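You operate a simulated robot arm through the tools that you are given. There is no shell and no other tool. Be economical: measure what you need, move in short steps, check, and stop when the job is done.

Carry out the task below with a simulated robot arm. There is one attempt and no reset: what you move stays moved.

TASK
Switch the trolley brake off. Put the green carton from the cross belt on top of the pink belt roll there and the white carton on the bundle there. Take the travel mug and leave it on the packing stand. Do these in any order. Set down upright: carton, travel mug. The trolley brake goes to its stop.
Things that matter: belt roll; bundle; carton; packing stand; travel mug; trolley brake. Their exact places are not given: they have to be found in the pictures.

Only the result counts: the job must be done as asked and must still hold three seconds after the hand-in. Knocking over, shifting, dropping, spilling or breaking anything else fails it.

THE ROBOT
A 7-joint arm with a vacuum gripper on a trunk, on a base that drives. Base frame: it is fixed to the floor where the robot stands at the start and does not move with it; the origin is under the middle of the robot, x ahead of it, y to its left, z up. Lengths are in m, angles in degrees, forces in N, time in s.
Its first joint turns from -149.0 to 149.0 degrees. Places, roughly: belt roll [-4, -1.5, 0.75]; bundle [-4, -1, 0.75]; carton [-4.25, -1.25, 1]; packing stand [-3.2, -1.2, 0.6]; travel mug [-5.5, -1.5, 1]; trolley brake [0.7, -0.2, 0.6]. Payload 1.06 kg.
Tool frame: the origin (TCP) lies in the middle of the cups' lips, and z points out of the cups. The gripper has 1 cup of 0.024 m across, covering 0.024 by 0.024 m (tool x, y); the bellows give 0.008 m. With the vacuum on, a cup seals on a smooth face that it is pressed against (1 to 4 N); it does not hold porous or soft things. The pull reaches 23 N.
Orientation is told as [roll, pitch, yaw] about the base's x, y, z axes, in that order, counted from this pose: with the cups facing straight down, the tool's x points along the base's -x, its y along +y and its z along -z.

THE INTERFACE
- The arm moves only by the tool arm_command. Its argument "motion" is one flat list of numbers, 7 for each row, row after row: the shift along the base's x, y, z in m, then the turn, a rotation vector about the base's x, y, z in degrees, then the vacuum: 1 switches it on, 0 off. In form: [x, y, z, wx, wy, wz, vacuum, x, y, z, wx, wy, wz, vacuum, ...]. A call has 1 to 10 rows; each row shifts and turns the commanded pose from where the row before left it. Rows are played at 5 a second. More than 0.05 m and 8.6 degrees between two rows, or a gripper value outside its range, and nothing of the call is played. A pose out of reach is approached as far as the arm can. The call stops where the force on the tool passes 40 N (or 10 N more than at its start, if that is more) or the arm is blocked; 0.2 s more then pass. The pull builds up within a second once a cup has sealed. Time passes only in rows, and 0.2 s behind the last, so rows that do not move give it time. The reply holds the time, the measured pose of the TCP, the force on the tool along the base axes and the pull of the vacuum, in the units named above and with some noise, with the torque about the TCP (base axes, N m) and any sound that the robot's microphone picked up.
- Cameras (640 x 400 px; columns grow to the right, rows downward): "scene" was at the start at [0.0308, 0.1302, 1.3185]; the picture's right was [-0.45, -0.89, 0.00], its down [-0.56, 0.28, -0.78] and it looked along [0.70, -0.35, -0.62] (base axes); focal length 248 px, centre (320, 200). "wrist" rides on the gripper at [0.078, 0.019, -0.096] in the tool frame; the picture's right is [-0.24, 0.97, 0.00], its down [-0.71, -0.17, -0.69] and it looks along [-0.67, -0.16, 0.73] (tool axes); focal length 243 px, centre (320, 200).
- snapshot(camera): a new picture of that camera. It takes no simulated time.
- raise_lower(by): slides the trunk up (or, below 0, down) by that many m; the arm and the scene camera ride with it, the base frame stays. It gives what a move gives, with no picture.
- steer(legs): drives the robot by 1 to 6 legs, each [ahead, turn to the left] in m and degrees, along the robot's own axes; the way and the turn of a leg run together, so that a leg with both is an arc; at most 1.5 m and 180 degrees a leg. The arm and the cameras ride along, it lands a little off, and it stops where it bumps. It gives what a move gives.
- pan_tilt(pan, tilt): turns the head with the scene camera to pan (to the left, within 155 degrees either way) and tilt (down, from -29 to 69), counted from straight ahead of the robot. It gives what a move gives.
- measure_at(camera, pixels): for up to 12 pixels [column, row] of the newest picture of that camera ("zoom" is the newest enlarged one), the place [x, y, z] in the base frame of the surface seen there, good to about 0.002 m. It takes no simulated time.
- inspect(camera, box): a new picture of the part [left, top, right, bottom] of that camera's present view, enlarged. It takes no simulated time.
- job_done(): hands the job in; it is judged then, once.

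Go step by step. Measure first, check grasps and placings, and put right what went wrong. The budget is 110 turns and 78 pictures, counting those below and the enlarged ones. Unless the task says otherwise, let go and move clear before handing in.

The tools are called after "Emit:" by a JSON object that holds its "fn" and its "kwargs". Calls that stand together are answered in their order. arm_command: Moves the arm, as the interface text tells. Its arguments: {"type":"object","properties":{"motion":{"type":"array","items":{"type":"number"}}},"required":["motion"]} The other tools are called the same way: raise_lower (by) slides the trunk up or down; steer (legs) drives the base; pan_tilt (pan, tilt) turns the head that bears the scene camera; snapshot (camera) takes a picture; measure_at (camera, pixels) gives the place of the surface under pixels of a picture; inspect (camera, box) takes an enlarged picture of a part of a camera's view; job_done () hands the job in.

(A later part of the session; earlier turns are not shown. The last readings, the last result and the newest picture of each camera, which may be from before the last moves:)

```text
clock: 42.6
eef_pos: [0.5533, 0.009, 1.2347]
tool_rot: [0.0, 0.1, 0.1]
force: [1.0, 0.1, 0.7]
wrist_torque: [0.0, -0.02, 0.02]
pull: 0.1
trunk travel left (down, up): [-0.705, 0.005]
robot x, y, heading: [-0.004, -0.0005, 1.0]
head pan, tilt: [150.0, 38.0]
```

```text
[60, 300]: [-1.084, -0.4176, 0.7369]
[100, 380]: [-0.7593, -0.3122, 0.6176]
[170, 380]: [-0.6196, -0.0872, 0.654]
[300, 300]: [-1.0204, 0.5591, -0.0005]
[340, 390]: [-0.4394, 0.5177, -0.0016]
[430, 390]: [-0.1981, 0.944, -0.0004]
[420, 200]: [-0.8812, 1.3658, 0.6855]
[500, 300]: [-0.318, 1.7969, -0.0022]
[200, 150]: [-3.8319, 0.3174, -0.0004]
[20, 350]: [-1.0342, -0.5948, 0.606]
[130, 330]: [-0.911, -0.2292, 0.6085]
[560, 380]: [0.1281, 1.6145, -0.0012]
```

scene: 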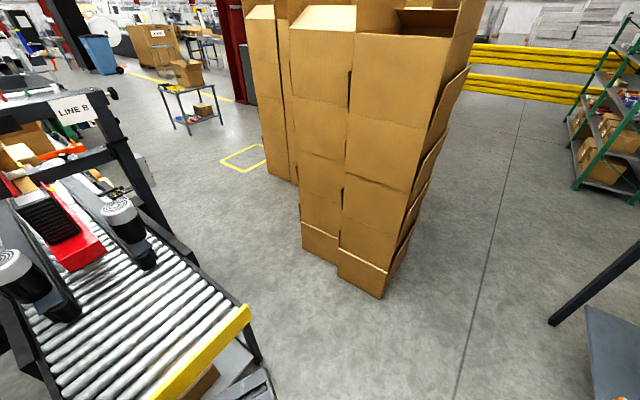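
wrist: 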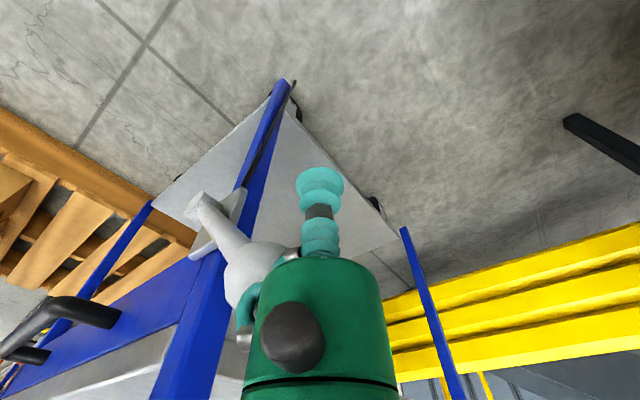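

The corridor between the conveyor corner (about (-0.72,0.2)) and the carton stack (about (-0.75,1.05)) is passable. I'll drive left first, then turn along the corridor and look.

Emit:
{"fn": "steer", "kwargs": {"legs": [[0, 92], [0.72, 0], [0, 102]]}}

Emit:
{"fn": "pan_tilt", "kwargs": {"pan": 0, "tilt": 35}}

Emit:
{"fn": "snapshot", "kwargs": {"camera": "scene"}}

```text
clock: 54.7
eef_pos: [-0.5594, 0.6, 1.2349]
tool_rot: [0.0, 0.2, -167.6]
force: [0.1, 0.4, 0.3]
wrist_torque: [0.0, 0.01, 0.0]
pull: 0.1
trunk travel left (down, up): [-0.705, 0.005]
robot x, y, heading: [-0.0179, 0.7241, -167.4]
head pan, tilt: [150.0, 38.0]
```

```text
clock: 57.0
eef_pos: [-0.5591, 0.6001, 1.2359]
tool_rot: [0.0, 0.2, -167.6]
force: [-1.4, 0.0, 0.4]
wrist_torque: [0.03, -0.02, 0.03]
pull: 0.1
trunk travel left (down, up): [-0.705, 0.005]
robot x, y, heading: [-0.0156, 0.7308, -167.6]
head pan, tilt: [0.0, 35.0]
```

```text
41 pictures are left
```

scene: 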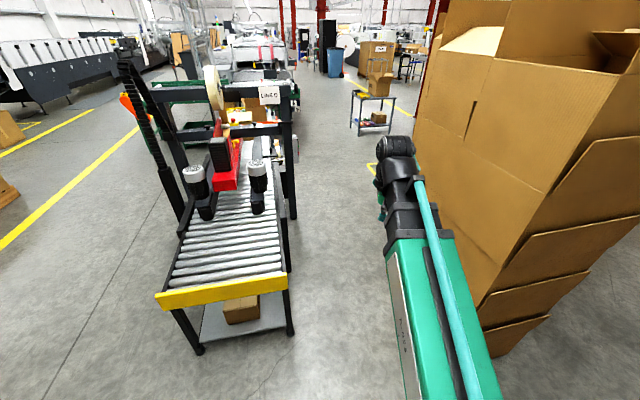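

Emit:
{"fn": "measure_at", "kwargs": {"camera": "scene", "pixels": [[292, 333], [290, 265], [292, 210], [484, 352], [415, 110], [440, 200], [360, 330], [330, 200], [362, 170], [378, 165], [297, 150]]}}

```text
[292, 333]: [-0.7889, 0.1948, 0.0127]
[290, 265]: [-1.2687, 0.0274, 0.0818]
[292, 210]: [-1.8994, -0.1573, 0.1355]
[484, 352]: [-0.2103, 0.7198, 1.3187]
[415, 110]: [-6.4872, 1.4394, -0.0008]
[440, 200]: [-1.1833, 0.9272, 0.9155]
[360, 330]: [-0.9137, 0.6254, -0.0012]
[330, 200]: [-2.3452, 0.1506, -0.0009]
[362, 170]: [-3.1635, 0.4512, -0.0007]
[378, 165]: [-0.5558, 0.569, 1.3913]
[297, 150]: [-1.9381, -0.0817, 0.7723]
```

The path is centred between the conveyor edge and the cartons, so I'll drive 2.4 m straight and look toward the belt.

Emit:
{"fn": "steer", "kwargs": {"legs": [[1.4, 0], [1.0, 0]]}}

Emit:
{"fn": "pan_tilt", "kwargs": {"pan": 40, "tilt": 32}}

Emit:
{"fn": "snapshot", "kwargs": {"camera": "scene"}}

```text
clock: 68.8
eef_pos: [-2.8975, 0.0551, 1.2343]
tool_rot: [0.0, 0.2, -167.2]
force: [-0.2, 0.1, -0.1]
wrist_torque: [-0.01, -0.01, 0.01]
pull: 0.1
trunk travel left (down, up): [-0.705, 0.005]
robot x, y, heading: [-2.356, 0.1883, -166.8]
head pan, tilt: [0.0, 35.0]
```

```text
clock: 69.9
eef_pos: [-2.8951, 0.055, 1.2358]
tool_rot: [-0.1, 0.2, -167.1]
force: [-0.4, 0.0, -0.1]
wrist_torque: [-0.02, -0.03, -0.05]
pull: 0.1
trunk travel left (down, up): [-0.705, 0.005]
robot x, y, heading: [-2.3542, 0.1897, -166.7]
head pan, tilt: [40.0, 32.0]
```

```text
40 pictures are left
```

scene: 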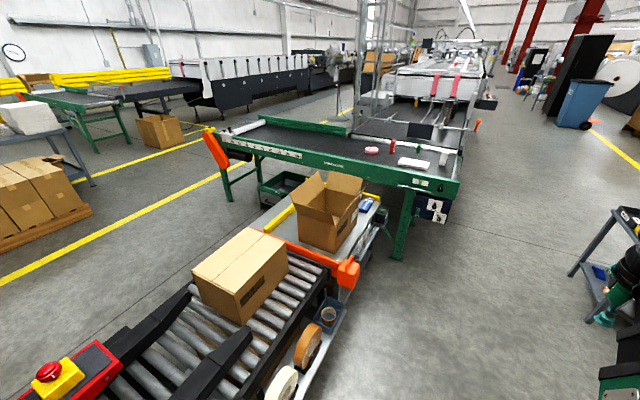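

The pink roll at (372,150) and a white bundle at (413,163) are visible on the belt. I'll zoom in.

Emit:
{"fn": "inspect", "kwargs": {"camera": "scene", "box": [330, 90, 490, 230]}}

Emit:
{"fn": "measure_at", "kwargs": {"camera": "zoom", "pixels": [[170, 240], [335, 293], [450, 260], [270, 205], [360, 160], [585, 145], [500, 350], [130, 310], [520, 270]]}}

Emit:
{"fn": "measure_at", "kwargs": {"camera": "scene", "pixels": [[330, 210], [285, 215], [370, 210], [340, 280], [405, 250], [365, 230]]}}

```text
2.86 times, centred on (410, 160) of scene
```

zoom: 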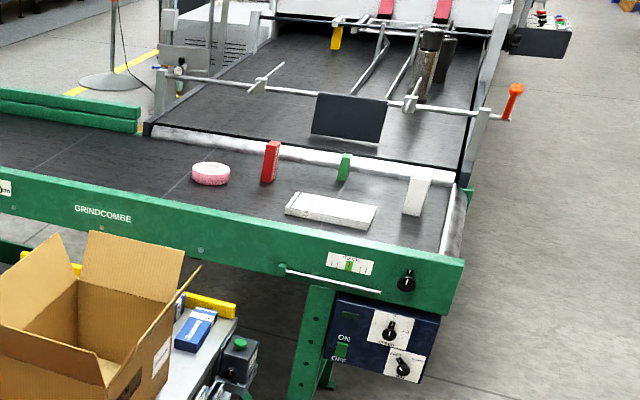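

```text
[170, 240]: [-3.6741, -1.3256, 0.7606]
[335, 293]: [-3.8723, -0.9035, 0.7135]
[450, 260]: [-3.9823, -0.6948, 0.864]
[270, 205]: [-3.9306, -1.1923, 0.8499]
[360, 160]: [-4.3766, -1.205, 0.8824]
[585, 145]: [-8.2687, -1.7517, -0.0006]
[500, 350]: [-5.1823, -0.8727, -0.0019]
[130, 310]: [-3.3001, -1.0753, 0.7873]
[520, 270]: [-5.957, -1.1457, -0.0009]
```

```text
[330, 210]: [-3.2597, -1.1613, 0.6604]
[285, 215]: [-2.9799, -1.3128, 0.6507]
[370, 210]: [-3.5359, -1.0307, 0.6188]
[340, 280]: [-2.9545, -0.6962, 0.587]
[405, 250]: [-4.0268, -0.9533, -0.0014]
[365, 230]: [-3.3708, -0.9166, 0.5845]
```

Emit:
{"fn": "measure_at", "kwargs": {"camera": "zoom", "pixels": [[211, 167], [211, 180], [272, 145], [270, 170], [345, 158], [344, 172], [415, 185], [418, 205], [330, 208], [300, 200], [370, 215], [460, 215]]}}

Emit:
{"fn": "inspect", "kwargs": {"camera": "scene", "box": [400, 70, 480, 130]}}

Emit:
{"fn": "measure_at", "kwargs": {"camera": "zoom", "pixels": [[260, 210], [330, 210], [260, 160], [300, 350], [420, 100], [500, 210], [560, 250], [250, 230]]}}

```text
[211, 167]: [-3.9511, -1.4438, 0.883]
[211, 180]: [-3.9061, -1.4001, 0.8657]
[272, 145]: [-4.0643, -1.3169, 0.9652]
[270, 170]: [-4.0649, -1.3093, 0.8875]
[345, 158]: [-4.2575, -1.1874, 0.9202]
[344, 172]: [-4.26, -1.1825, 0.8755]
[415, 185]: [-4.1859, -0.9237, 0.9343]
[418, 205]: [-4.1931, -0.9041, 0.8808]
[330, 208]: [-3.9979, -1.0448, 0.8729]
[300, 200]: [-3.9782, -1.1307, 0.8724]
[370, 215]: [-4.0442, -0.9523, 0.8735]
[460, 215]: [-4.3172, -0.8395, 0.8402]
```

```text
6.67 times, centred on (440, 100) of scene
```

zoom: 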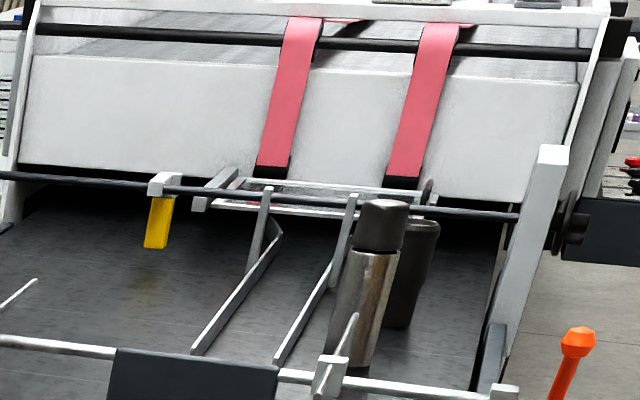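

```text
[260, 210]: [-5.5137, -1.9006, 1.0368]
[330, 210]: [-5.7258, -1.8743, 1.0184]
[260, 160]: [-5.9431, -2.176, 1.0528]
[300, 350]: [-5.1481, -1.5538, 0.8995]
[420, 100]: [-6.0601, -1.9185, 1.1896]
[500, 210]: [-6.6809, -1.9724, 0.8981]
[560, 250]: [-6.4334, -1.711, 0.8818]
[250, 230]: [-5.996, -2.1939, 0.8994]
```

The layout is now clear:
- Pink roll about (-3.94,-1.43).
- Green carton about (-4.26,-1.19).
- White carton about (-4.19,-0.91).
- Bundle about (-4.0,-1.04).
- The mug is one of two cylinders further back.

A base position near (-3.65,-0.55) reaches all the belt items and the stand, so I'll drive there.

Emit:
{"fn": "steer", "kwargs": {"legs": [[0, 16.5], [1.46, 0], [0, 30]]}}

Emit:
{"fn": "pan_tilt", "kwargs": {"pan": 0, "tilt": 42}}

Emit:
{"fn": "snapshot", "kwargs": {"camera": "scene"}}

```text
clock: 79.5
eef_pos: [-3.897, -1.021, 1.2348]
tool_rot: [0.0, 0.3, -120.5]
force: [-0.3, -0.4, -0.4]
wrist_torque: [-0.01, 0.01, -0.02]
pull: 0.0
trunk travel left (down, up): [-0.705, 0.005]
robot x, y, heading: [-3.6232, -0.5398, -120.1]
head pan, tilt: [40.0, 32.0]
```

```text
clock: 80.6
eef_pos: [-3.8974, -1.0216, 1.2351]
tool_rot: [0.0, 0.2, -120.5]
force: [0.5, -0.6, 1.4]
wrist_torque: [0.0, -0.02, -0.04]
pull: 0.1
trunk travel left (down, up): [-0.705, 0.005]
robot x, y, heading: [-3.6235, -0.5386, -119.8]
head pan, tilt: [0.0, 42.0]
```

```text
37 pictures are left
```

scene: 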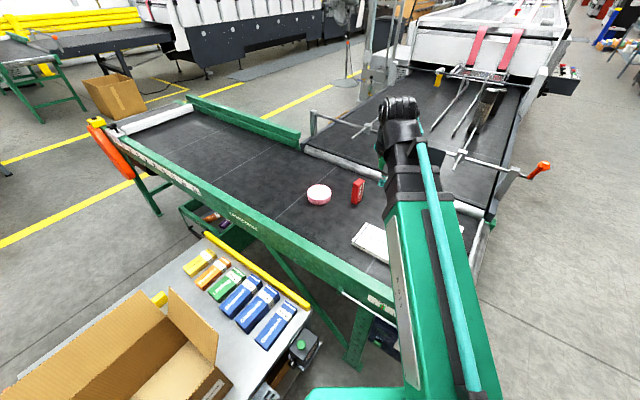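

Now a wrist view from above the belt.

Emit:
{"fn": "snapshot", "kwargs": {"camera": "wrist"}}

Emit:
{"fn": "inspect", "kwargs": {"camera": "scene", "box": [130, 220, 340, 400]}}

```text
36 pictures are left
```

wrist: 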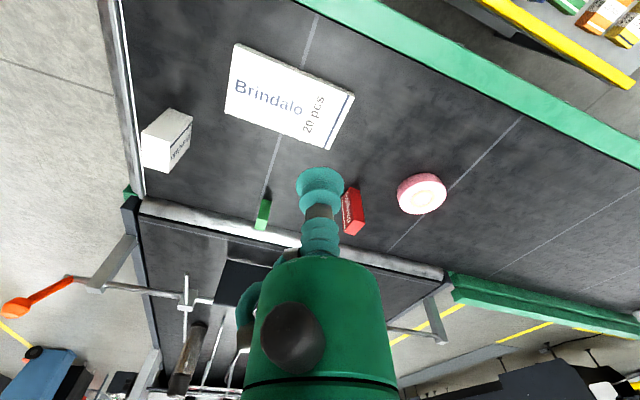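

```text
2.22 times, centred on (235, 310) of scene
```

zoom: 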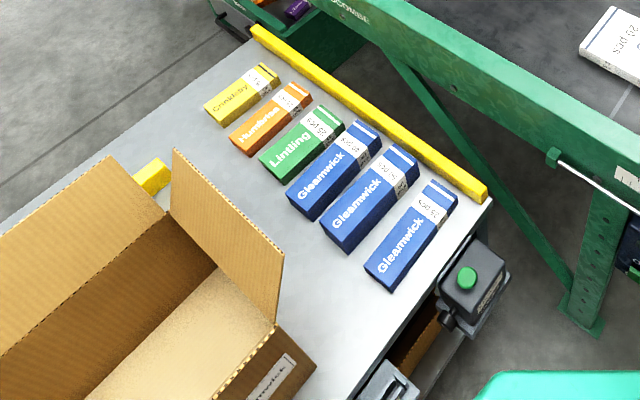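

Emit:
{"fn": "inspect", "kwargs": {"camera": "wrist", "box": [120, 30, 460, 250]}}

Emit:
{"fn": "measure_at", "kwargs": {"camera": "zoom", "pixels": [[80, 165], [110, 155], [60, 195], [130, 165], [278, 320], [270, 345], [572, 278], [572, 300], [535, 300], [612, 300], [220, 60], [435, 180]]}}

```text
1.82 times, centred on (290, 140) of wrist
```

zoom: 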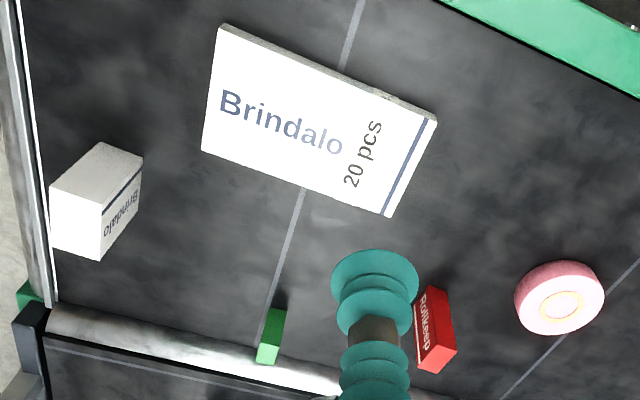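

```text
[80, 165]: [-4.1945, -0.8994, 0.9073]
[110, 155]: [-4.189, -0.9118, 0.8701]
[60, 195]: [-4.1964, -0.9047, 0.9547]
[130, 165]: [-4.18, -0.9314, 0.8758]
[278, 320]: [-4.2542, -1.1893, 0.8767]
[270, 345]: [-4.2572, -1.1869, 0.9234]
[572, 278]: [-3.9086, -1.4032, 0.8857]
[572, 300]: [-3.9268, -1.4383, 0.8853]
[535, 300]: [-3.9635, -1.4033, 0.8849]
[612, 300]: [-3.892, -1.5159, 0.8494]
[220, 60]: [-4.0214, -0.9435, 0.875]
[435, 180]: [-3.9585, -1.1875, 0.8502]
```

Emit:
{"fn": "measure_at", "kwargs": {"camera": "zoom", "pixels": [[53, 196], [100, 213], [97, 254], [57, 243], [258, 348], [277, 347], [274, 362], [259, 361], [560, 305], [520, 285], [598, 285], [556, 266]]}}

Emit:
{"fn": "measure_at", "kwargs": {"camera": "zoom", "pixels": [[224, 28], [205, 148], [386, 212], [432, 122], [560, 330], [548, 308], [572, 308], [560, 295]]}}

```text
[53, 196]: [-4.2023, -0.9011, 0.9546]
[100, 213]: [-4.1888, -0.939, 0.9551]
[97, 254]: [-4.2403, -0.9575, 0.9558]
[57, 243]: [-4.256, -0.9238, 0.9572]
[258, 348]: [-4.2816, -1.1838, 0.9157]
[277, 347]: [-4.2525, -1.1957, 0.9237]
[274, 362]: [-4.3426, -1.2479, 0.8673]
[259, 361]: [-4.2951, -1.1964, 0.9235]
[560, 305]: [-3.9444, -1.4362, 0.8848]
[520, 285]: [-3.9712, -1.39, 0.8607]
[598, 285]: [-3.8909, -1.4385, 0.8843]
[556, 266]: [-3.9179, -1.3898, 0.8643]
```

```text
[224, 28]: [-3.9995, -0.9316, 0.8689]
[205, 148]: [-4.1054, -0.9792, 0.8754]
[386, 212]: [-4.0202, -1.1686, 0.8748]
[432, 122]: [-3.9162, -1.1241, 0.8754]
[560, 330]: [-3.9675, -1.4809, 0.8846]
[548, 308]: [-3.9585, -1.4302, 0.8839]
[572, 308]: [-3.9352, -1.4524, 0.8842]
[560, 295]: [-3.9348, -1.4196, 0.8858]
```

Measured tops:
- White carton: centre about (-4.222,-0.930,0.956).
- Green carton: about (-4.272,-1.20,0.924).
- Bundle: centre (-4.010,-1.051,0.875).
- Roll: centre about (-3.94,-1.437,0.885).

I'll start with the white carton by moving over it and descending partway.

Emit:
{"fn": "arm_command", "kwargs": {"motion": [-0.0464, 0.0131, 0, 0, 0, 0, 0, -0.0464, 0.0131, 0, 0, 0, 0, 0, -0.0464, 0.0131, 0, 0, 0, 0, 0, -0.0464, 0.0131, 0, 0, 0, 0, 0, -0.0464, 0.0131, 0, 0, 0, 0, 0, -0.0464, 0.0131, 0, 0, 0, 0, 0, -0.0464, 0.0131, 0, 0, 0, 0, 0, 0, 0, -0.05, 0, 0, 0, 0, 0, 0, -0.05, 0, 0, 0, 0, 0, 0, -0.05, 0, 0, 0, 0]}}

Emit:
{"fn": "snapshot", "kwargs": {"camera": "wrist"}}

```text
clock: 82.8
eef_pos: [-4.2226, -0.9294, 1.084]
tool_rot: [0.1, 0.2, -120.5]
force: [-0.4, -0.3, -0.6]
wrist_torque: [0.02, -0.02, 0.04]
pull: 0.0
trunk travel left (down, up): [-0.705, 0.005]
robot x, y, heading: [-3.6232, -0.5363, -120.2]
head pan, tilt: [0.0, 42.0]
```

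```text
33 pictures are left
```

wrist: 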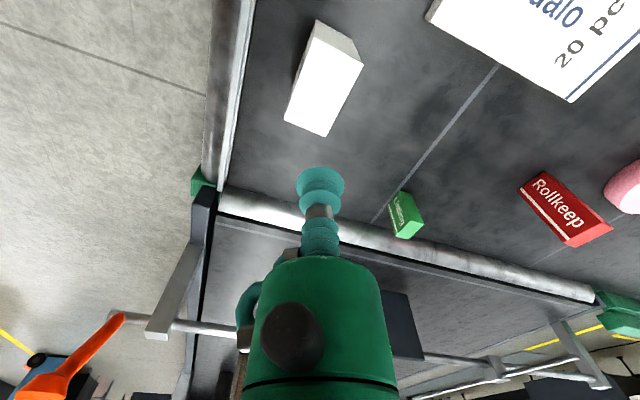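

Emit:
{"fn": "measure_at", "kwargs": {"camera": "wrist", "pixels": [[312, 44], [358, 66], [325, 133], [288, 119], [322, 90], [400, 213], [416, 213], [421, 221], [401, 235], [410, 225], [420, 232], [396, 232]]}}

Emit:
{"fn": "inspect", "kwargs": {"camera": "wrist", "box": [370, 170, 450, 260]}}

Emit:
{"fn": "measure_at", "kwargs": {"camera": "zoom", "pixels": [[270, 260], [350, 230], [380, 270], [310, 295], [330, 260]]}}

```text
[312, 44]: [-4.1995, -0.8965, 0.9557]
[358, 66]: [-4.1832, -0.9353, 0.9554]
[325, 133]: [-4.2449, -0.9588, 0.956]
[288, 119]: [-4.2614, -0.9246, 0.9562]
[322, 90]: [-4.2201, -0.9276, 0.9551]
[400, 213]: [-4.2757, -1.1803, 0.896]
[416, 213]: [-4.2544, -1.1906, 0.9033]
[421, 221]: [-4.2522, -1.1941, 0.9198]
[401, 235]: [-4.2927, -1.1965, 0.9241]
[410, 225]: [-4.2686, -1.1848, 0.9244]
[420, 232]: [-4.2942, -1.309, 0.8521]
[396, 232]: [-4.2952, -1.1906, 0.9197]
```

```text
4.44 times, centred on (410, 215) of wrist
```

zoom: 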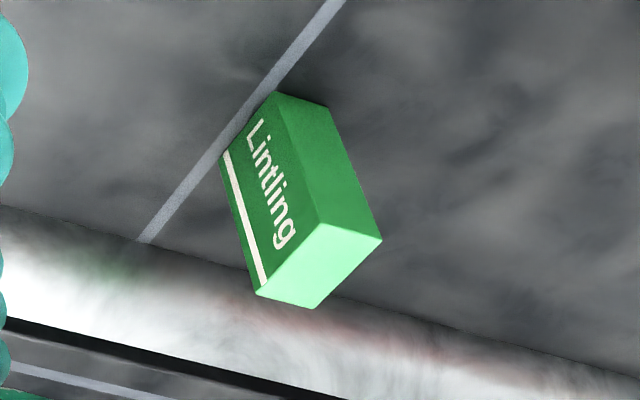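

```text
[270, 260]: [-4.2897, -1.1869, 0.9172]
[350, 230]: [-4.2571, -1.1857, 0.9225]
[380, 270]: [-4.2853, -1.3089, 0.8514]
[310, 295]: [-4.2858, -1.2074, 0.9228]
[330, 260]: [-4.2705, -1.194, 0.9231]
```

The TCP is centred over the white carton's top (-4.222,-0.929,0.956). I'll descend with the vacuum on.

Emit:
{"fn": "arm_command", "kwargs": {"motion": [0, 0, -0.05, 0, 0, 0, 0, 0, 0, -0.05, 0, 0, 0, 0, 0, 0, -0.02, 0, 0, 0, 1, 0, 0, -0.006, 0, 0, 0, 1, 0, 0, -0.003, 0, 0, 0, 1, 0, 0, -0.001, 0, 0, 0, 1, 0, 0, 0, 0, 0, 0, 1, 0, 0, 0, 0, 0, 0, 1]}}

```text
clock: 84.6
eef_pos: [-4.2235, -0.9286, 0.9559]
tool_rot: [0.0, 0.2, -120.5]
force: [-0.4, -0.4, -0.5]
wrist_torque: [-0.03, 0.03, -0.02]
pull: 22.5
trunk travel left (down, up): [-0.705, 0.005]
robot x, y, heading: [-3.6226, -0.5385, -120.5]
head pan, tilt: [0.0, 42.0]
```

Sealed at 22.5 N. I'll lift, carry it over the bundle centre, and lower to just above.

Emit:
{"fn": "arm_command", "kwargs": {"motion": [0, 0, 0.03, 0, 0, 0, 1, 0, 0, 0.04, 0, 0, 0, 1, 0.0355, -0.0203, 0.02, 0, 0, 0, 1, 0.0355, -0.0203, 0, 0, 0, 0, 1, 0.0355, -0.0203, 0, 0, 0, 0, 1, 0.0355, -0.0203, 0, 0, 0, 0, 1, 0.0355, -0.0203, 0, 0, 0, 0, 1, 0.0355, -0.0203, 0, 0, 0, 0, 1, 0, 0, -0.03, 0, 0, 0, 1, 0, 0, -0.02, 0, 0, 0, 1]}}

Emit:
{"fn": "snapshot", "kwargs": {"camera": "wrist"}}

```text
clock: 86.8
eef_pos: [-4.0078, -1.0514, 0.9969]
tool_rot: [0.0, 0.2, -120.5]
force: [-0.2, 0.6, 0.9]
wrist_torque: [0.02, -0.02, -0.02]
pull: 23.1
trunk travel left (down, up): [-0.705, 0.005]
robot x, y, heading: [-3.6167, -0.5404, -120.4]
head pan, tilt: [0.0, 42.0]
```

```text
31 pictures are left
```

wrist: 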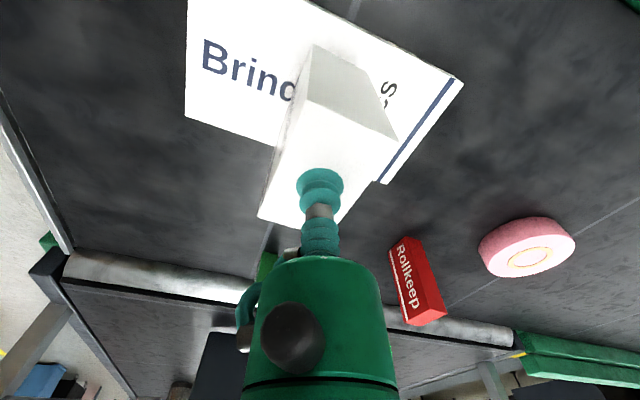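

Emit:
{"fn": "arm_command", "kwargs": {"motion": [0, 0, -0.008, 0, 0, 0, 1, 0, 0, -0.004, 0, 0, 0, 1, 0, 0, -0.003, 0, 0, 0, 1]}}

```text
clock: 87.6
eef_pos: [-4.0095, -1.0516, 0.9799]
tool_rot: [0.1, 0.2, -120.5]
force: [-0.5, -0.5, 0.8]
wrist_torque: [0.01, -0.03, 0.04]
pull: 23.1
trunk travel left (down, up): [-0.705, 0.005]
robot x, y, heading: [-3.624, -0.5415, -120.1]
head pan, tilt: [0.0, 42.0]
```

Emit:
{"fn": "arm_command", "kwargs": {"motion": [0, 0, -0.002, 0, 0, 0, 1, 0, 0, 0, 0, 0, 0, 1]}}

Emit:
{"fn": "snapshot", "kwargs": {"camera": "wrist"}}

```text
clock: 88.2
eef_pos: [-4.0086, -1.0515, 0.9791]
tool_rot: [0.0, 0.2, -120.5]
force: [0.3, 0.1, 0.2]
wrist_torque: [-0.03, 0.01, 0.02]
pull: 23.0
trunk travel left (down, up): [-0.705, 0.005]
robot x, y, heading: [-3.6223, -0.54, -120.2]
head pan, tilt: [0.0, 42.0]
```

```text
30 pictures are left
```

wrist: 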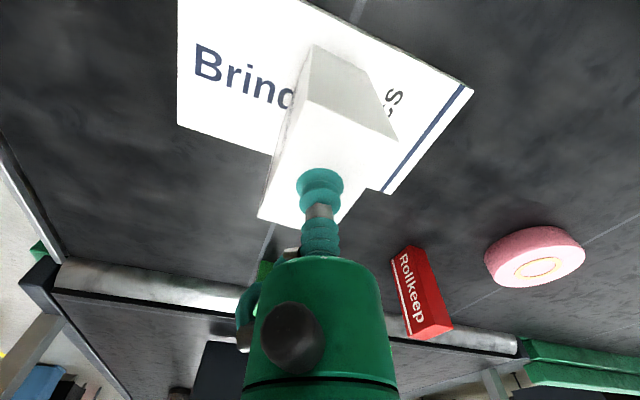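

No contact force yet, so I'll keep lowering in 1.5 mm steps.

Emit:
{"fn": "arm_command", "kwargs": {"motion": [0, 0, -0.0015, 0, 0, 0, 1, 0, 0, -0.0015, 0, 0, 0, 1]}}

Emit:
{"fn": "arm_command", "kwargs": {"motion": [0, 0, -0.0015, 0, 0, 0, 1]}}

```text
clock: 88.8
eef_pos: [-4.0089, -1.051, 0.9767]
tool_rot: [0.0, 0.1, -120.5]
force: [-0.3, -1.5, 16.5]
wrist_torque: [-0.04, 0.03, 0.0]
pull: 22.9
trunk travel left (down, up): [-0.705, 0.005]
robot x, y, heading: [-3.6224, -0.5375, -120.5]
head pan, tilt: [0.0, 42.0]
```

```text
clock: 89.2
eef_pos: [-4.0087, -1.0513, 0.9736]
tool_rot: [-0.1, 0.1, -120.5]
force: [-1.1, -1.3, 16.7]
wrist_torque: [0.0, -0.03, 0.0]
pull: 23.0
trunk travel left (down, up): [-0.705, 0.005]
robot x, y, heading: [-3.6197, -0.536, -120.5]
head pan, tilt: [0.0, 42.0]
```

Contact is at 16 N, so the carton rests on the bundle. I'll ease up, release, wait and rise.

Emit:
{"fn": "arm_command", "kwargs": {"motion": [0, 0, 0.002, 0, 0, 0, 0, 0, 0, 0, 0, 0, 0, 0, 0, 0, 0, 0, 0, 0, 0, 0, 0, 0, 0, 0, 0, 0, 0, 0, 0.005, 0, 0, 0, 0, 0, 0, 0.03, 0, 0, 0, 0, 0, 0, 0.05, 0, 0, 0, 0]}}

Emit:
{"fn": "snapshot", "kwargs": {"camera": "wrist"}}

```text
clock: 90.8
eef_pos: [-4.0086, -1.0499, 1.0619]
tool_rot: [0.0, 0.2, -120.5]
force: [0.1, 0.5, -0.4]
wrist_torque: [0.02, -0.02, -0.02]
pull: 0.0
trunk travel left (down, up): [-0.705, 0.005]
robot x, y, heading: [-3.6218, -0.5414, -120.1]
head pan, tilt: [0.0, 42.0]
```

```text
29 pictures are left
```

wrist: 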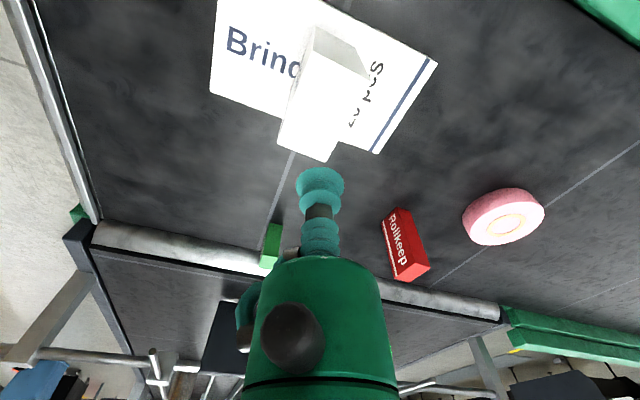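

The white carton stands on the bundle. Before moving to the green carton, I'll measure the dark panel and rods near it.

Emit:
{"fn": "measure_at", "kwargs": {"camera": "wrist", "pixels": [[230, 310], [215, 350], [100, 357], [480, 345], [520, 370], [510, 222], [330, 60], [465, 215], [540, 225], [505, 240], [500, 195]]}}

```text
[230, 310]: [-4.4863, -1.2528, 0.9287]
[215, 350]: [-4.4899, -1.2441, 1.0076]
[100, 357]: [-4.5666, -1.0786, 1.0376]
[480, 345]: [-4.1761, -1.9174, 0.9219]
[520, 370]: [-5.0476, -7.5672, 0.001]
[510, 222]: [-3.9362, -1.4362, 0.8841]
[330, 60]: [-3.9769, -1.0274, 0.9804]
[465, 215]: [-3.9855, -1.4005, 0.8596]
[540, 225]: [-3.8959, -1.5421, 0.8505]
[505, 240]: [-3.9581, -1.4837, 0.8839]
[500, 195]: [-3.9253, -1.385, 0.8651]
```

There is about 0.2 m of clearance. I'll go over the green carton and descend to just above it.

Emit:
{"fn": "arm_command", "kwargs": {"motion": [-0.0377, -0.0207, 0, 0, 0, 0, 0, -0.0377, -0.0207, 0, 0, 0, 0, 0, -0.0377, -0.0207, 0, 0, 0, 0, 0, -0.0377, -0.0207, 0, 0, 0, 0, 0, -0.0377, -0.0207, 0, 0, 0, 0, 0, -0.0377, -0.0207, 0, 0, 0, 0, 0, -0.0377, -0.0207, 0, 0, 0, 0, 0, 0, 0, -0.04, 0, 0, 0, 0, 0, 0, -0.03, 0, 0, 0, 0]}}

Emit:
{"fn": "inspect", "kwargs": {"camera": "wrist", "box": [220, 80, 420, 230]}}

```text
clock: 92.8
eef_pos: [-4.2737, -1.1969, 0.9903]
tool_rot: [0.0, 0.1, -120.5]
force: [0.3, -0.1, -0.4]
wrist_torque: [0.02, 0.03, 0.0]
pull: 0.1
trunk travel left (down, up): [-0.705, 0.005]
robot x, y, heading: [-3.6226, -0.5366, -120.2]
head pan, tilt: [0.0, 42.0]
```

```text
2.67 times, centred on (320, 155) of wrist
```

zoom: 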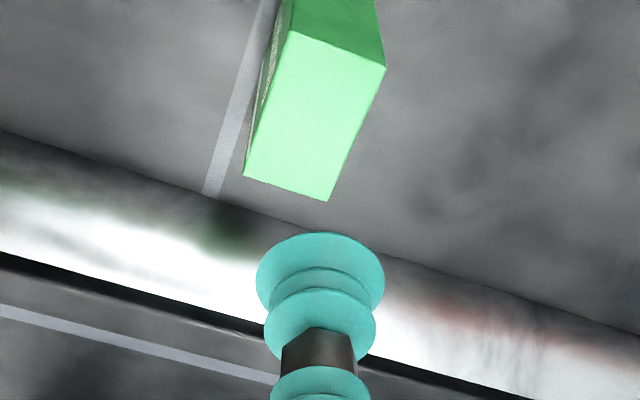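

Emit:
{"fn": "measure_at", "kwargs": {"camera": "zoom", "pixels": [[290, 36], [380, 70], [327, 197], [247, 173], [312, 118]]}}

```text
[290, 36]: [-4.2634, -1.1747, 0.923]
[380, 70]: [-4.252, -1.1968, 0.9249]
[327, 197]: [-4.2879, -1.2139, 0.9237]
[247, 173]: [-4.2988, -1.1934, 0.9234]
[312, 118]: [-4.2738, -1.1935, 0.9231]
```

The green top is only about 0.025 × 0.04, centred at (-4.2755,-1.1947). I'll correct slightly and descend with the vacuum on.

Emit:
{"fn": "arm_command", "kwargs": {"motion": [-0.0016, 0.0019, -0.03, 0, 0, 0, 0, 0, 0, -0.025, 0, 0, 0, 1, 0, 0, -0.008, 0, 0, 0, 1, 0, 0, -0.003, 0, 0, 0, 1, 0, 0, -0.001, 0, 0, 0, 1, 0, 0, 0, 0, 0, 0, 1, 0, 0, 0, 0, 0, 0, 1]}}

```text
clock: 94.4
eef_pos: [-4.2756, -1.1948, 0.9227]
tool_rot: [0.0, 0.2, -120.5]
force: [0.2, -0.1, 0.4]
wrist_torque: [-0.01, 0.01, 0.01]
pull: 22.8
trunk travel left (down, up): [-0.705, 0.005]
robot x, y, heading: [-3.6274, -0.5385, -120.2]
head pan, tilt: [0.0, 42.0]
```

Sealed. I'll lift high to clear the red carton, then carry it over the roll centre (-3.94,-1.438).

Emit:
{"fn": "arm_command", "kwargs": {"motion": [0, 0, 0.03, 0, 0, 0, 1, 0, 0, 0.045, 0, 0, 0, 1, 0, 0, 0.045, 0, 0, 0, 1, 0, 0, 0.045, 0, 0, 0, 1]}}

Emit:
{"fn": "arm_command", "kwargs": {"motion": [0.0373, -0.027, 0, 0, 0, 0, 1, 0.0373, -0.027, 0, 0, 0, 0, 1, 0.0373, -0.027, 0, 0, 0, 0, 1, 0.0373, -0.027, 0, 0, 0, 0, 1, 0.0373, -0.027, 0, 0, 0, 0, 1, 0.0373, -0.027, 0, 0, 0, 0, 1, 0.0373, -0.027, 0, 0, 0, 0, 1, 0.0373, -0.027, 0, 0, 0, 0, 1, 0.0373, -0.027, 0, 0, 0, 0, 1]}}

Emit:
{"fn": "arm_command", "kwargs": {"motion": [0, 0, -0.04, 0, 0, 0, 1, 0, 0, -0.04, 0, 0, 0, 1, 0, 0, -0.025, 0, 0, 0, 1]}}

Emit:
{"fn": "snapshot", "kwargs": {"camera": "wrist"}}

```text
clock: 95.4
eef_pos: [-4.2755, -1.1931, 1.0897]
tool_rot: [-0.1, 0.2, -120.5]
force: [0.1, 0.3, 0.0]
wrist_torque: [-0.02, -0.03, 0.04]
pull: 23.3
trunk travel left (down, up): [-0.705, 0.005]
robot x, y, heading: [-3.6251, -0.5375, -120.2]
head pan, tilt: [0.0, 42.0]
```

```text
clock: 97.4
eef_pos: [-3.9369, -1.4375, 1.088]
tool_rot: [0.0, 0.2, -120.5]
force: [0.0, -0.8, 0.3]
wrist_torque: [0.01, 0.02, 0.0]
pull: 23.2
trunk travel left (down, up): [-0.705, 0.005]
robot x, y, heading: [-3.6223, -0.5366, -120.1]
head pan, tilt: [0.0, 42.0]
```

```text
clock: 98.2
eef_pos: [-3.9387, -1.4359, 0.9843]
tool_rot: [0.0, 0.2, -120.4]
force: [0.2, 0.5, 0.7]
wrist_torque: [0.02, -0.01, -0.02]
pull: 23.2
trunk travel left (down, up): [-0.705, 0.005]
robot x, y, heading: [-3.621, -0.5371, -120.2]
head pan, tilt: [0.0, 42.0]
```

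```text
27 pictures are left
```

wrist: 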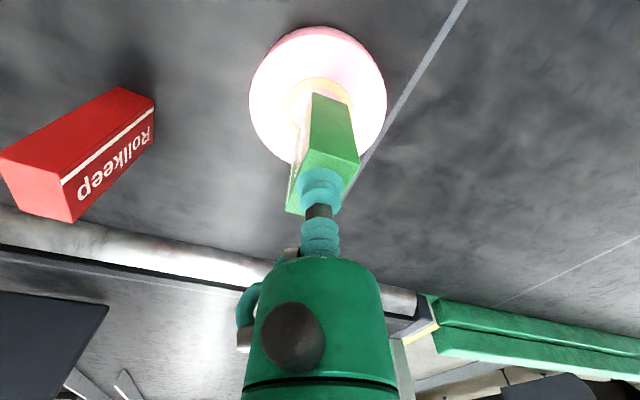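

Emit:
{"fn": "measure_at", "kwargs": {"camera": "wrist", "pixels": [[256, 100], [380, 100], [318, 42], [278, 52], [358, 52], [270, 135], [367, 135]]}}

```text
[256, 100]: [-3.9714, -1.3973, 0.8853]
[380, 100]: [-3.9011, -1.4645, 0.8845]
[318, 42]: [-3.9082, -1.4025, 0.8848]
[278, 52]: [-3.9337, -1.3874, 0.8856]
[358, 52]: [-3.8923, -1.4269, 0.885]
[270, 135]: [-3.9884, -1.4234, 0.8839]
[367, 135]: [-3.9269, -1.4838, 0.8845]
```

The roll centre is (-3.943,-1.438). I'll shift 4 mm and lower gently.

Emit:
{"fn": "arm_command", "kwargs": {"motion": [-0.004, -0.002, -0.01, 0, 0, 0, 1, 0, 0, -0.008, 0, 0, 0, 1, 0, 0, -0.003, 0, 0, 0, 1, 0, 0, -0.002, 0, 0, 0, 1]}}

```text
clock: 99.2
eef_pos: [-3.9427, -1.4391, 0.9611]
tool_rot: [0.0, 0.2, -120.5]
force: [0.2, 0.6, -0.1]
wrist_torque: [0.01, 0.01, 0.01]
pull: 22.6
trunk travel left (down, up): [-0.705, 0.005]
robot x, y, heading: [-3.6213, -0.5361, -120.1]
head pan, tilt: [0.0, 42.0]
```

Emit:
{"fn": "arm_command", "kwargs": {"motion": [0, 0, -0.0015, 0, 0, 0, 1, 0, 0, -0.0015, 0, 0, 0, 1]}}

Emit:
{"fn": "arm_command", "kwargs": {"motion": [0, 0, -0.0012, 0, 0, 0, 1]}}

```text
clock: 99.8
eef_pos: [-3.9433, -1.4396, 0.9582]
tool_rot: [-0.1, 0.3, -120.5]
force: [-0.4, 0.7, -0.7]
wrist_torque: [0.0, 0.01, -0.01]
pull: 23.0
trunk travel left (down, up): [-0.705, 0.005]
robot x, y, heading: [-3.622, -0.5403, -120.6]
head pan, tilt: [0.0, 42.0]
```

```text
clock: 100.2
eef_pos: [-3.9431, -1.439, 0.9551]
tool_rot: [-0.1, 0.3, -120.5]
force: [0.0, -1.1, -1.9]
wrist_torque: [-0.01, 0.01, 0.0]
pull: 23.0
trunk travel left (down, up): [-0.705, 0.005]
robot x, y, heading: [-3.6216, -0.5372, -120.0]
head pan, tilt: [0.0, 42.0]
```

Emit:
{"fn": "arm_command", "kwargs": {"motion": [0, 0, -0.0015, 0, 0, 0, 1, 0, 0, 0, 0, 0, 0, 1]}}

Emit:
{"fn": "inspect", "kwargs": {"camera": "wrist", "box": [230, 20, 410, 240]}}

```text
clock: 100.8
eef_pos: [-3.9432, -1.4393, 0.9551]
tool_rot: [0.0, 0.1, -120.5]
force: [0.6, 0.3, 6.1]
wrist_torque: [-0.03, 0.03, 0.0]
pull: 23.1
trunk travel left (down, up): [-0.705, 0.005]
robot x, y, heading: [-3.6191, -0.5409, -120.2]
head pan, tilt: [0.0, 42.0]
```

```text
1.82 times, centred on (320, 130) of wrist
```

zoom: 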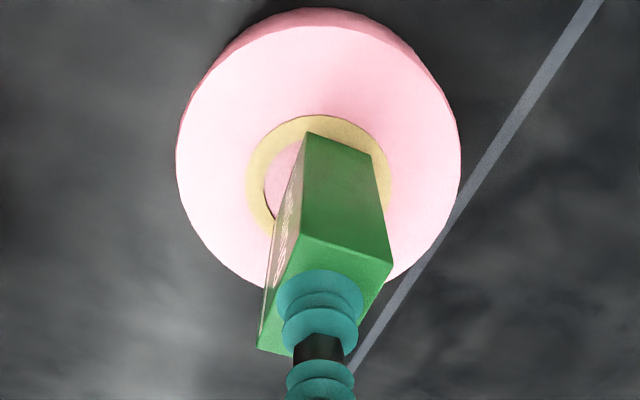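

There is 6 N of contact and the carton base sits over the roll's core, whose centre earlier measured level with the top. I'll release, wait and rise.

Emit:
{"fn": "arm_command", "kwargs": {"motion": [0, 0, 0, 0, 0, 0, 0, 0, 0, 0, 0, 0, 0, 0, 0, 0, 0, 0, 0, 0, 0, 0, 0, 0, 0, 0, 0, 0, 0, 0, 0.005, 0, 0, 0, 0, 0, 0, 0.03, 0, 0, 0, 0, 0, 0, 0.05, 0, 0, 0, 0, 0, 0, 0.05, 0, 0, 0, 0]}}

Emit:
{"fn": "snapshot", "kwargs": {"camera": "wrist"}}

```text
clock: 102.6
eef_pos: [-3.9435, -1.4405, 1.0888]
tool_rot: [0.0, 0.3, -120.6]
force: [-0.4, -0.5, 0.7]
wrist_torque: [0.01, 0.0, 0.0]
pull: 0.1
trunk travel left (down, up): [-0.705, 0.005]
robot x, y, heading: [-3.6213, -0.5425, -120.3]
head pan, tilt: [0.0, 42.0]
```

```text
25 pictures are left
```

wrist: 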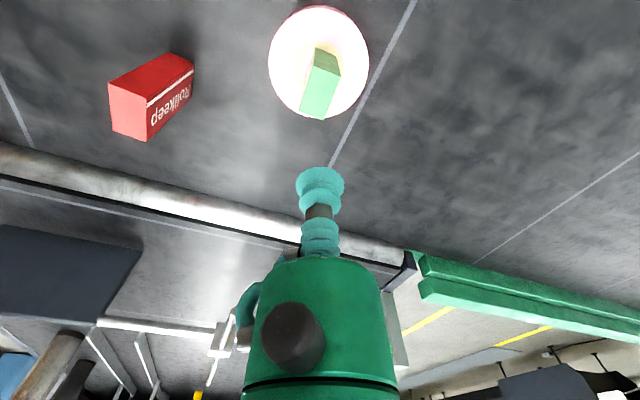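

The green carton stands on the roll. Next, a scene picture to find a free spot on the stand and locate the mugs.

Emit:
{"fn": "arm_command", "kwargs": {"motion": [0, 0, 0.05, 0, 0, 0, 0, 0, 0, 0.05, 0, 0, 0, 0, 0.0, 0.04, 0.02, 0, 0, 0, 0, 0.0, 0.045, 0.02, 0, 0, 0, 0, 0, 0.045, 0.02, 0, 0, 0, 0, 0, 0.045, 0, 0, 0, 0, 0, 0, 0.045, 0, 0, 0, 0, 0, 0.01, 0.045, 0, 0, 0, 0, 0, 0.01, 0.045, 0, 0, 0, 0, 0, 0.01, 0.045, 0, 0, 0, 0, 0]}}

Emit:
{"fn": "inspect", "kwargs": {"camera": "scene", "box": [80, 210, 350, 400]}}

Emit:
{"fn": "measure_at", "kwargs": {"camera": "zoom", "pixels": [[380, 340], [395, 300], [330, 270], [280, 190], [250, 210], [375, 270], [360, 320], [440, 300], [290, 150], [350, 120], [330, 330], [430, 330]]}}

```text
clock: 104.8
eef_pos: [-3.9123, -1.0816, 1.2501]
tool_rot: [0.0, 0.2, -120.5]
force: [0.0, 0.4, 0.4]
wrist_torque: [-0.02, 0.0, -0.02]
pull: 0.1
trunk travel left (down, up): [-0.705, 0.005]
robot x, y, heading: [-3.6192, -0.5374, -120.1]
head pan, tilt: [0.0, 42.0]
```

```text
2.11 times, centred on (215, 305) of scene
```

zoom: 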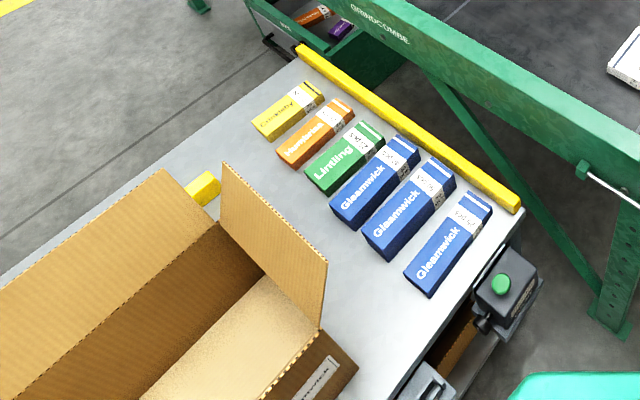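

```text
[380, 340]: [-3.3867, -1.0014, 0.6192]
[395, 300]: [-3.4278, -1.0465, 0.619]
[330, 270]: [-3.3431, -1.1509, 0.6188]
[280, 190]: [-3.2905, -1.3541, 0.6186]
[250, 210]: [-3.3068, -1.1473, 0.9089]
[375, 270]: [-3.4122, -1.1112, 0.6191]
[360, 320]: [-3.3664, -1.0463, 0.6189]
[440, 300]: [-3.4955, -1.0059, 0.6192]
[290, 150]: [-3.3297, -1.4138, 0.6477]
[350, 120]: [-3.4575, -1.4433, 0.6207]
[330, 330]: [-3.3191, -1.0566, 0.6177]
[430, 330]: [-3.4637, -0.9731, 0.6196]
```

A free spot on the stand is around (-3.405,-1.0,0.619). Next I'll look toward the two cylinders on the second machine.

Emit:
{"fn": "pan_tilt", "kwargs": {"pan": -25, "tilt": 25}}

Emit:
{"fn": "snapshot", "kwargs": {"camera": "scene"}}

```text
clock: 105.7
eef_pos: [-3.9136, -1.0843, 1.2508]
tool_rot: [0.0, 0.2, -120.5]
force: [0.4, 0.1, 0.4]
wrist_torque: [-0.01, 0.0, 0.01]
pull: 0.0
trunk travel left (down, up): [-0.705, 0.005]
robot x, y, heading: [-3.6212, -0.5329, -120.2]
head pan, tilt: [-25.0, 25.0]
```

```text
23 pictures are left
```

scene: 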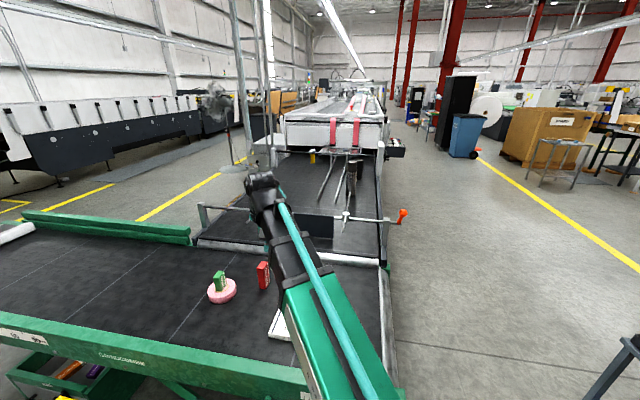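

Emit:
{"fn": "inspect", "kwargs": {"camera": "scene", "box": [310, 130, 420, 230]}}

Emit:
{"fn": "measure_at", "kwargs": {"camera": "scene", "pixels": [[352, 165], [358, 165], [351, 180], [360, 172], [370, 160], [384, 220], [403, 215], [392, 150], [387, 290], [420, 260], [370, 215], [345, 205]]}}

```text
4.00 times, centred on (365, 180) of scene
```

zoom: 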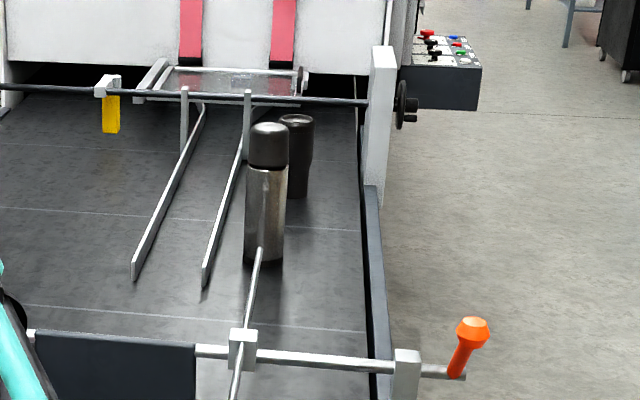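

```text
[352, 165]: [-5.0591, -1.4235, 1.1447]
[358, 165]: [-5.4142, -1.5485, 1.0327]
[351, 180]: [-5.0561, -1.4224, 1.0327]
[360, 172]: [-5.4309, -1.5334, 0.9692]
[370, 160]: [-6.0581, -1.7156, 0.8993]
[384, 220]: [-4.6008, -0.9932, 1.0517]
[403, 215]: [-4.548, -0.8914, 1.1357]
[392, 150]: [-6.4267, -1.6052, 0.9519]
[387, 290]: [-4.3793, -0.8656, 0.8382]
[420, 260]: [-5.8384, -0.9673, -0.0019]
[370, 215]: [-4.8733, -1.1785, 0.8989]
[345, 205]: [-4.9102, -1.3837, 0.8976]
```

The mug is the dark one at about (-5.45,-1.55), behind the steel flask at (-5.09,-1.43). I'll check the height of the post and rod near it before choosing a base position.

Emit:
{"fn": "measure_at", "kwargs": {"camera": "zoom", "pixels": [[384, 60], [380, 180], [300, 100], [400, 100], [440, 90], [295, 120], [285, 122], [305, 125], [270, 130], [340, 100], [375, 260], [470, 340]]}}

```text
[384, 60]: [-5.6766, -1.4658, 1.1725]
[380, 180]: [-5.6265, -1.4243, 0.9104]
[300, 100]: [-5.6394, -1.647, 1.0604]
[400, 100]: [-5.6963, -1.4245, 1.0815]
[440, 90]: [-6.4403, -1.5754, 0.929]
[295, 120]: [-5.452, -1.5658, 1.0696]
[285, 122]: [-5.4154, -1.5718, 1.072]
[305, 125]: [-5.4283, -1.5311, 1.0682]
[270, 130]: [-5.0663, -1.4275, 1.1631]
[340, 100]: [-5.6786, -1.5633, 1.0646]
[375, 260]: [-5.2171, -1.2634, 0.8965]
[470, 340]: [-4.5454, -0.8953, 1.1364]
```

The post top is at z about 1.19 and the mug top at about 1.07. I'll stand at about (-5.4,-0.78), facing the mug from the aisle side.

Emit:
{"fn": "steer", "kwargs": {"legs": [[0, -86], [0.87, 0], [0, 58.5], [1.18, 0], [0, 54.5]]}}

Emit:
{"fn": "pan_tilt", "kwargs": {"pan": 20, "tilt": 40}}

Emit:
{"fn": "snapshot", "kwargs": {"camera": "wrist"}}

Emit:
{"fn": "snapshot", "kwargs": {"camera": "scene"}}

```text
clock: 124.5
eef_pos: [-5.4107, -1.4285, 1.2512]
tool_rot: [0.0, 0.2, -93.2]
force: [0.4, -0.7, 0.4]
wrist_torque: [0.01, 0.04, 0.01]
pull: 0.1
trunk travel left (down, up): [-0.705, 0.005]
robot x, y, heading: [-5.4063, -0.8102, -92.8]
head pan, tilt: [-25.0, 25.0]
```

```text
clock: 125.7
eef_pos: [-5.4122, -1.4296, 1.251]
tool_rot: [0.0, 0.2, -93.2]
force: [-0.1, -0.8, -0.2]
wrist_torque: [0.04, 0.01, -0.01]
pull: 0.2
trunk travel left (down, up): [-0.705, 0.005]
robot x, y, heading: [-5.4001, -0.8127, -93.0]
head pan, tilt: [20.0, 40.0]
```

```text
21 pictures are left
```

wrist: 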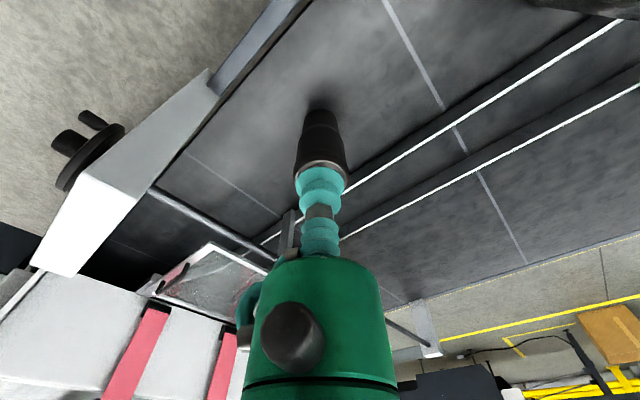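

```text
20 pictures are left
```

scene: 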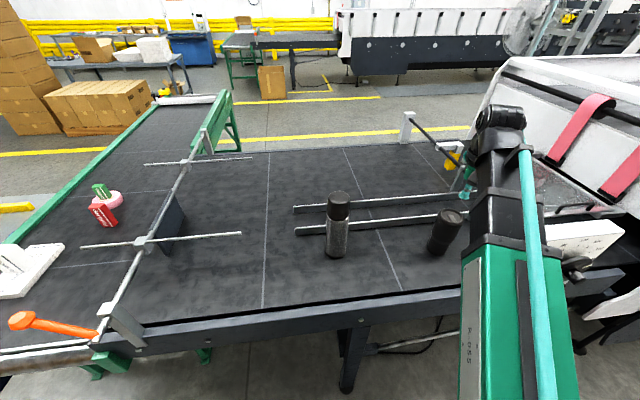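

The mug is at (445,230) in the scene picture. I'll zoom on its lid.

Emit:
{"fn": "inspect", "kwargs": {"camera": "scene", "box": [410, 190, 480, 265]}}

Emit:
{"fn": "measure_at", "kwargs": {"camera": "zoom", "pixels": [[355, 118], [400, 122], [440, 130], [420, 105], [425, 150], [370, 150], [455, 155], [330, 250], [280, 340]]}}

```text
5.33 times, centred on (445, 228) of scene
```

zoom: 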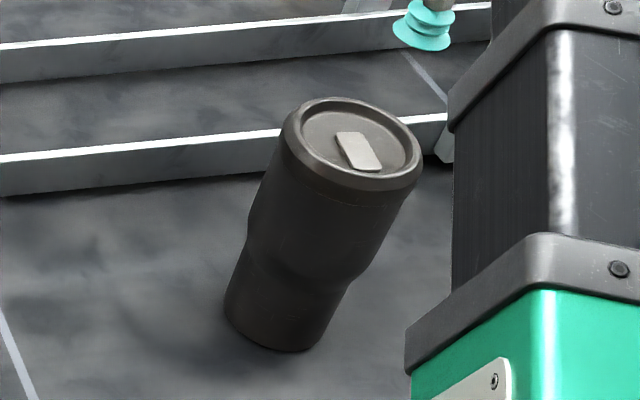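

```text
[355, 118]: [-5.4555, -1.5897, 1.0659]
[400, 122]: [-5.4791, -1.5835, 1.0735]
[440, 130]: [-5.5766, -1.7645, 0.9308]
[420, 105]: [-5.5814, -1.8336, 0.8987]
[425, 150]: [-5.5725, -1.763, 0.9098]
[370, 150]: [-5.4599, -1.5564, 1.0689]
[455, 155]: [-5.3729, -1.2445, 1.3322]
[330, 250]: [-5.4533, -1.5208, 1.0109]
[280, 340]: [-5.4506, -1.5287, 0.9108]
```

The lid has a recess with a flat slide tab. I need a closer view, so I'll shift the tool sideways and look with the wrist camera.

Emit:
{"fn": "arm_command", "kwargs": {"motion": [0.045, -0.01, -0.01, 0, 0, 0, 0, 0.045, -0.01, -0.01, 0, 0, 0, 0, 0, -0.02, -0.04, 0, 0, 0, 0]}}

Emit:
{"fn": "snapshot", "kwargs": {"camera": "wrist"}}

```text
clock: 126.5
eef_pos: [-5.3216, -1.4707, 1.1919]
tool_rot: [-0.1, 0.2, -93.3]
force: [-0.4, -0.2, 0.7]
wrist_torque: [0.03, 0.01, -0.03]
pull: 0.1
trunk travel left (down, up): [-0.705, 0.005]
robot x, y, heading: [-5.4041, -0.8112, -92.9]
head pan, tilt: [20.0, 40.0]
```

```text
18 pictures are left
```

wrist: 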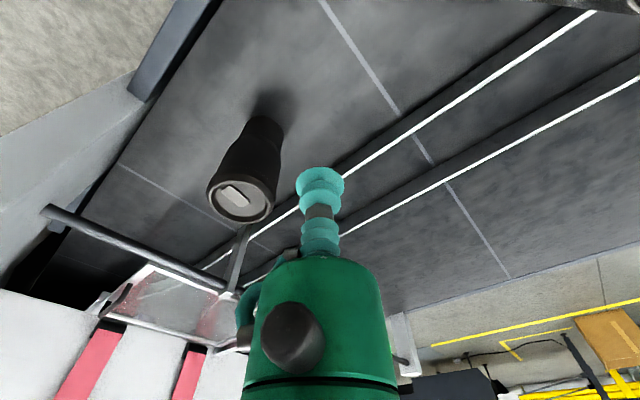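

Emit:
{"fn": "inspect", "kwargs": {"camera": "wrist", "box": [200, 165, 280, 230]}}

Emit:
{"fn": "measure_at", "kwargs": {"camera": "zoom", "pixels": [[60, 170], [340, 280], [320, 170], [530, 290], [330, 380], [290, 190], [240, 140], [325, 235], [230, 270], [430, 310], [400, 220], [160, 180]]}}

```text
6.15 times, centred on (240, 198) of wrist
```

zoom: 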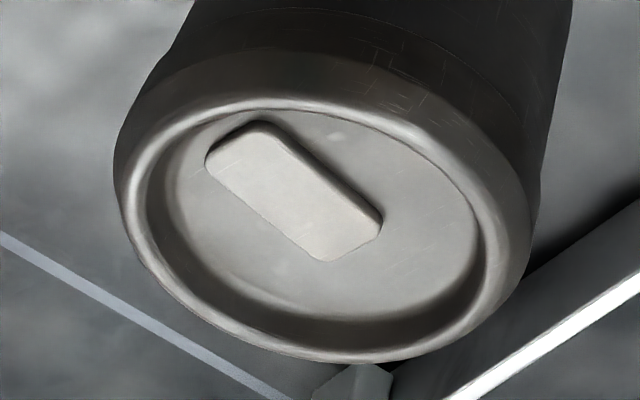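

```text
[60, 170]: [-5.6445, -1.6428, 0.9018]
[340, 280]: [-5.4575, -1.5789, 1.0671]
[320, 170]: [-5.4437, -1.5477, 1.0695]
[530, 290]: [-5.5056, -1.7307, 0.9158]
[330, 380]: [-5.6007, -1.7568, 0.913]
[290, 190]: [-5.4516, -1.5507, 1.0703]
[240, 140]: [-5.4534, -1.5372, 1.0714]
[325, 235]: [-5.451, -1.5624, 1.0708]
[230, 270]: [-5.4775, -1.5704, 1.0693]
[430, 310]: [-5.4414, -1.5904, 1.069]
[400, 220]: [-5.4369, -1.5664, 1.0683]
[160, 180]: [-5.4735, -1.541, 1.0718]
```

The tab is about 0.019 × 0.034 and raised only 2 mm. The cup already sealed on the much more curved knob, so I'll try sealing near the lid centre on the tab at (-5.451,-1.557,1.0705).

Emit:
{"fn": "arm_command", "kwargs": {"motion": [-0.0323, -0.0216, 0, 0, 0, 0, 0, -0.0323, -0.0216, 0, 0, 0, 0, 0, -0.0323, -0.0216, 0, 0, 0, 0, 0, -0.0323, -0.0217, 0, 0, 0, 0, 0, 0, 0, -0.05, 0, 0, 0, 0, 0, 0, -0.05, 0, 0, 0, 0, 0, 0, -0.014, 0, 0, 0, 1]}}

Emit:
{"fn": "inspect", "kwargs": {"camera": "wrist", "box": [240, 90, 400, 230]}}

```text
clock: 128.1
eef_pos: [-5.4507, -1.5557, 1.0757]
tool_rot: [0.0, 0.2, -93.2]
force: [0.5, 0.0, -0.7]
wrist_torque: [0.04, -0.01, 0.0]
pull: 22.6
trunk travel left (down, up): [-0.705, 0.005]
robot x, y, heading: [-5.3997, -0.8119, -92.9]
head pan, tilt: [20.0, 40.0]
```

```text
2.86 times, centred on (320, 160) of wrist
```

zoom: 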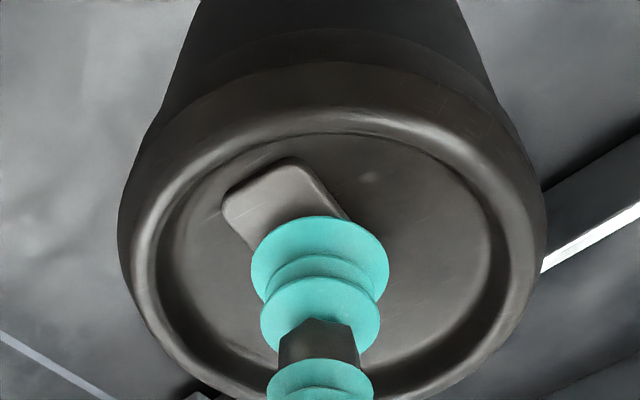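

It already reports a seal at 22.6 N. I'll lift slowly and check.

Emit:
{"fn": "arm_command", "kwargs": {"motion": [0, 0, 0, 0, 0, 0, 1, 0, 0, 0.005, 0, 0, 0, 1, 0, 0, 0.01, 0, 0, 0, 1, 0, 0, 0.02, 0, 0, 0, 1]}}

Emit:
{"fn": "snapshot", "kwargs": {"camera": "wrist"}}

```text
clock: 129.1
eef_pos: [-5.4521, -1.555, 1.1113]
tool_rot: [0.0, 0.2, -93.2]
force: [-0.2, 0.7, -2.4]
wrist_torque: [0.03, 0.04, -0.01]
pull: 23.0
trunk travel left (down, up): [-0.705, 0.005]
robot x, y, heading: [-5.4036, -0.8132, -93.2]
head pan, tilt: [20.0, 40.0]
```

```text
15 pictures are left
```

wrist: 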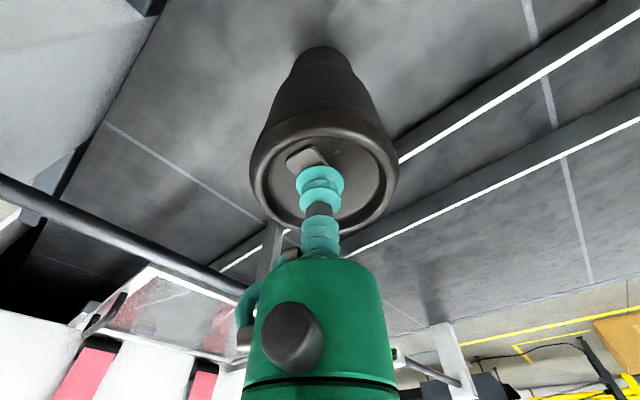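

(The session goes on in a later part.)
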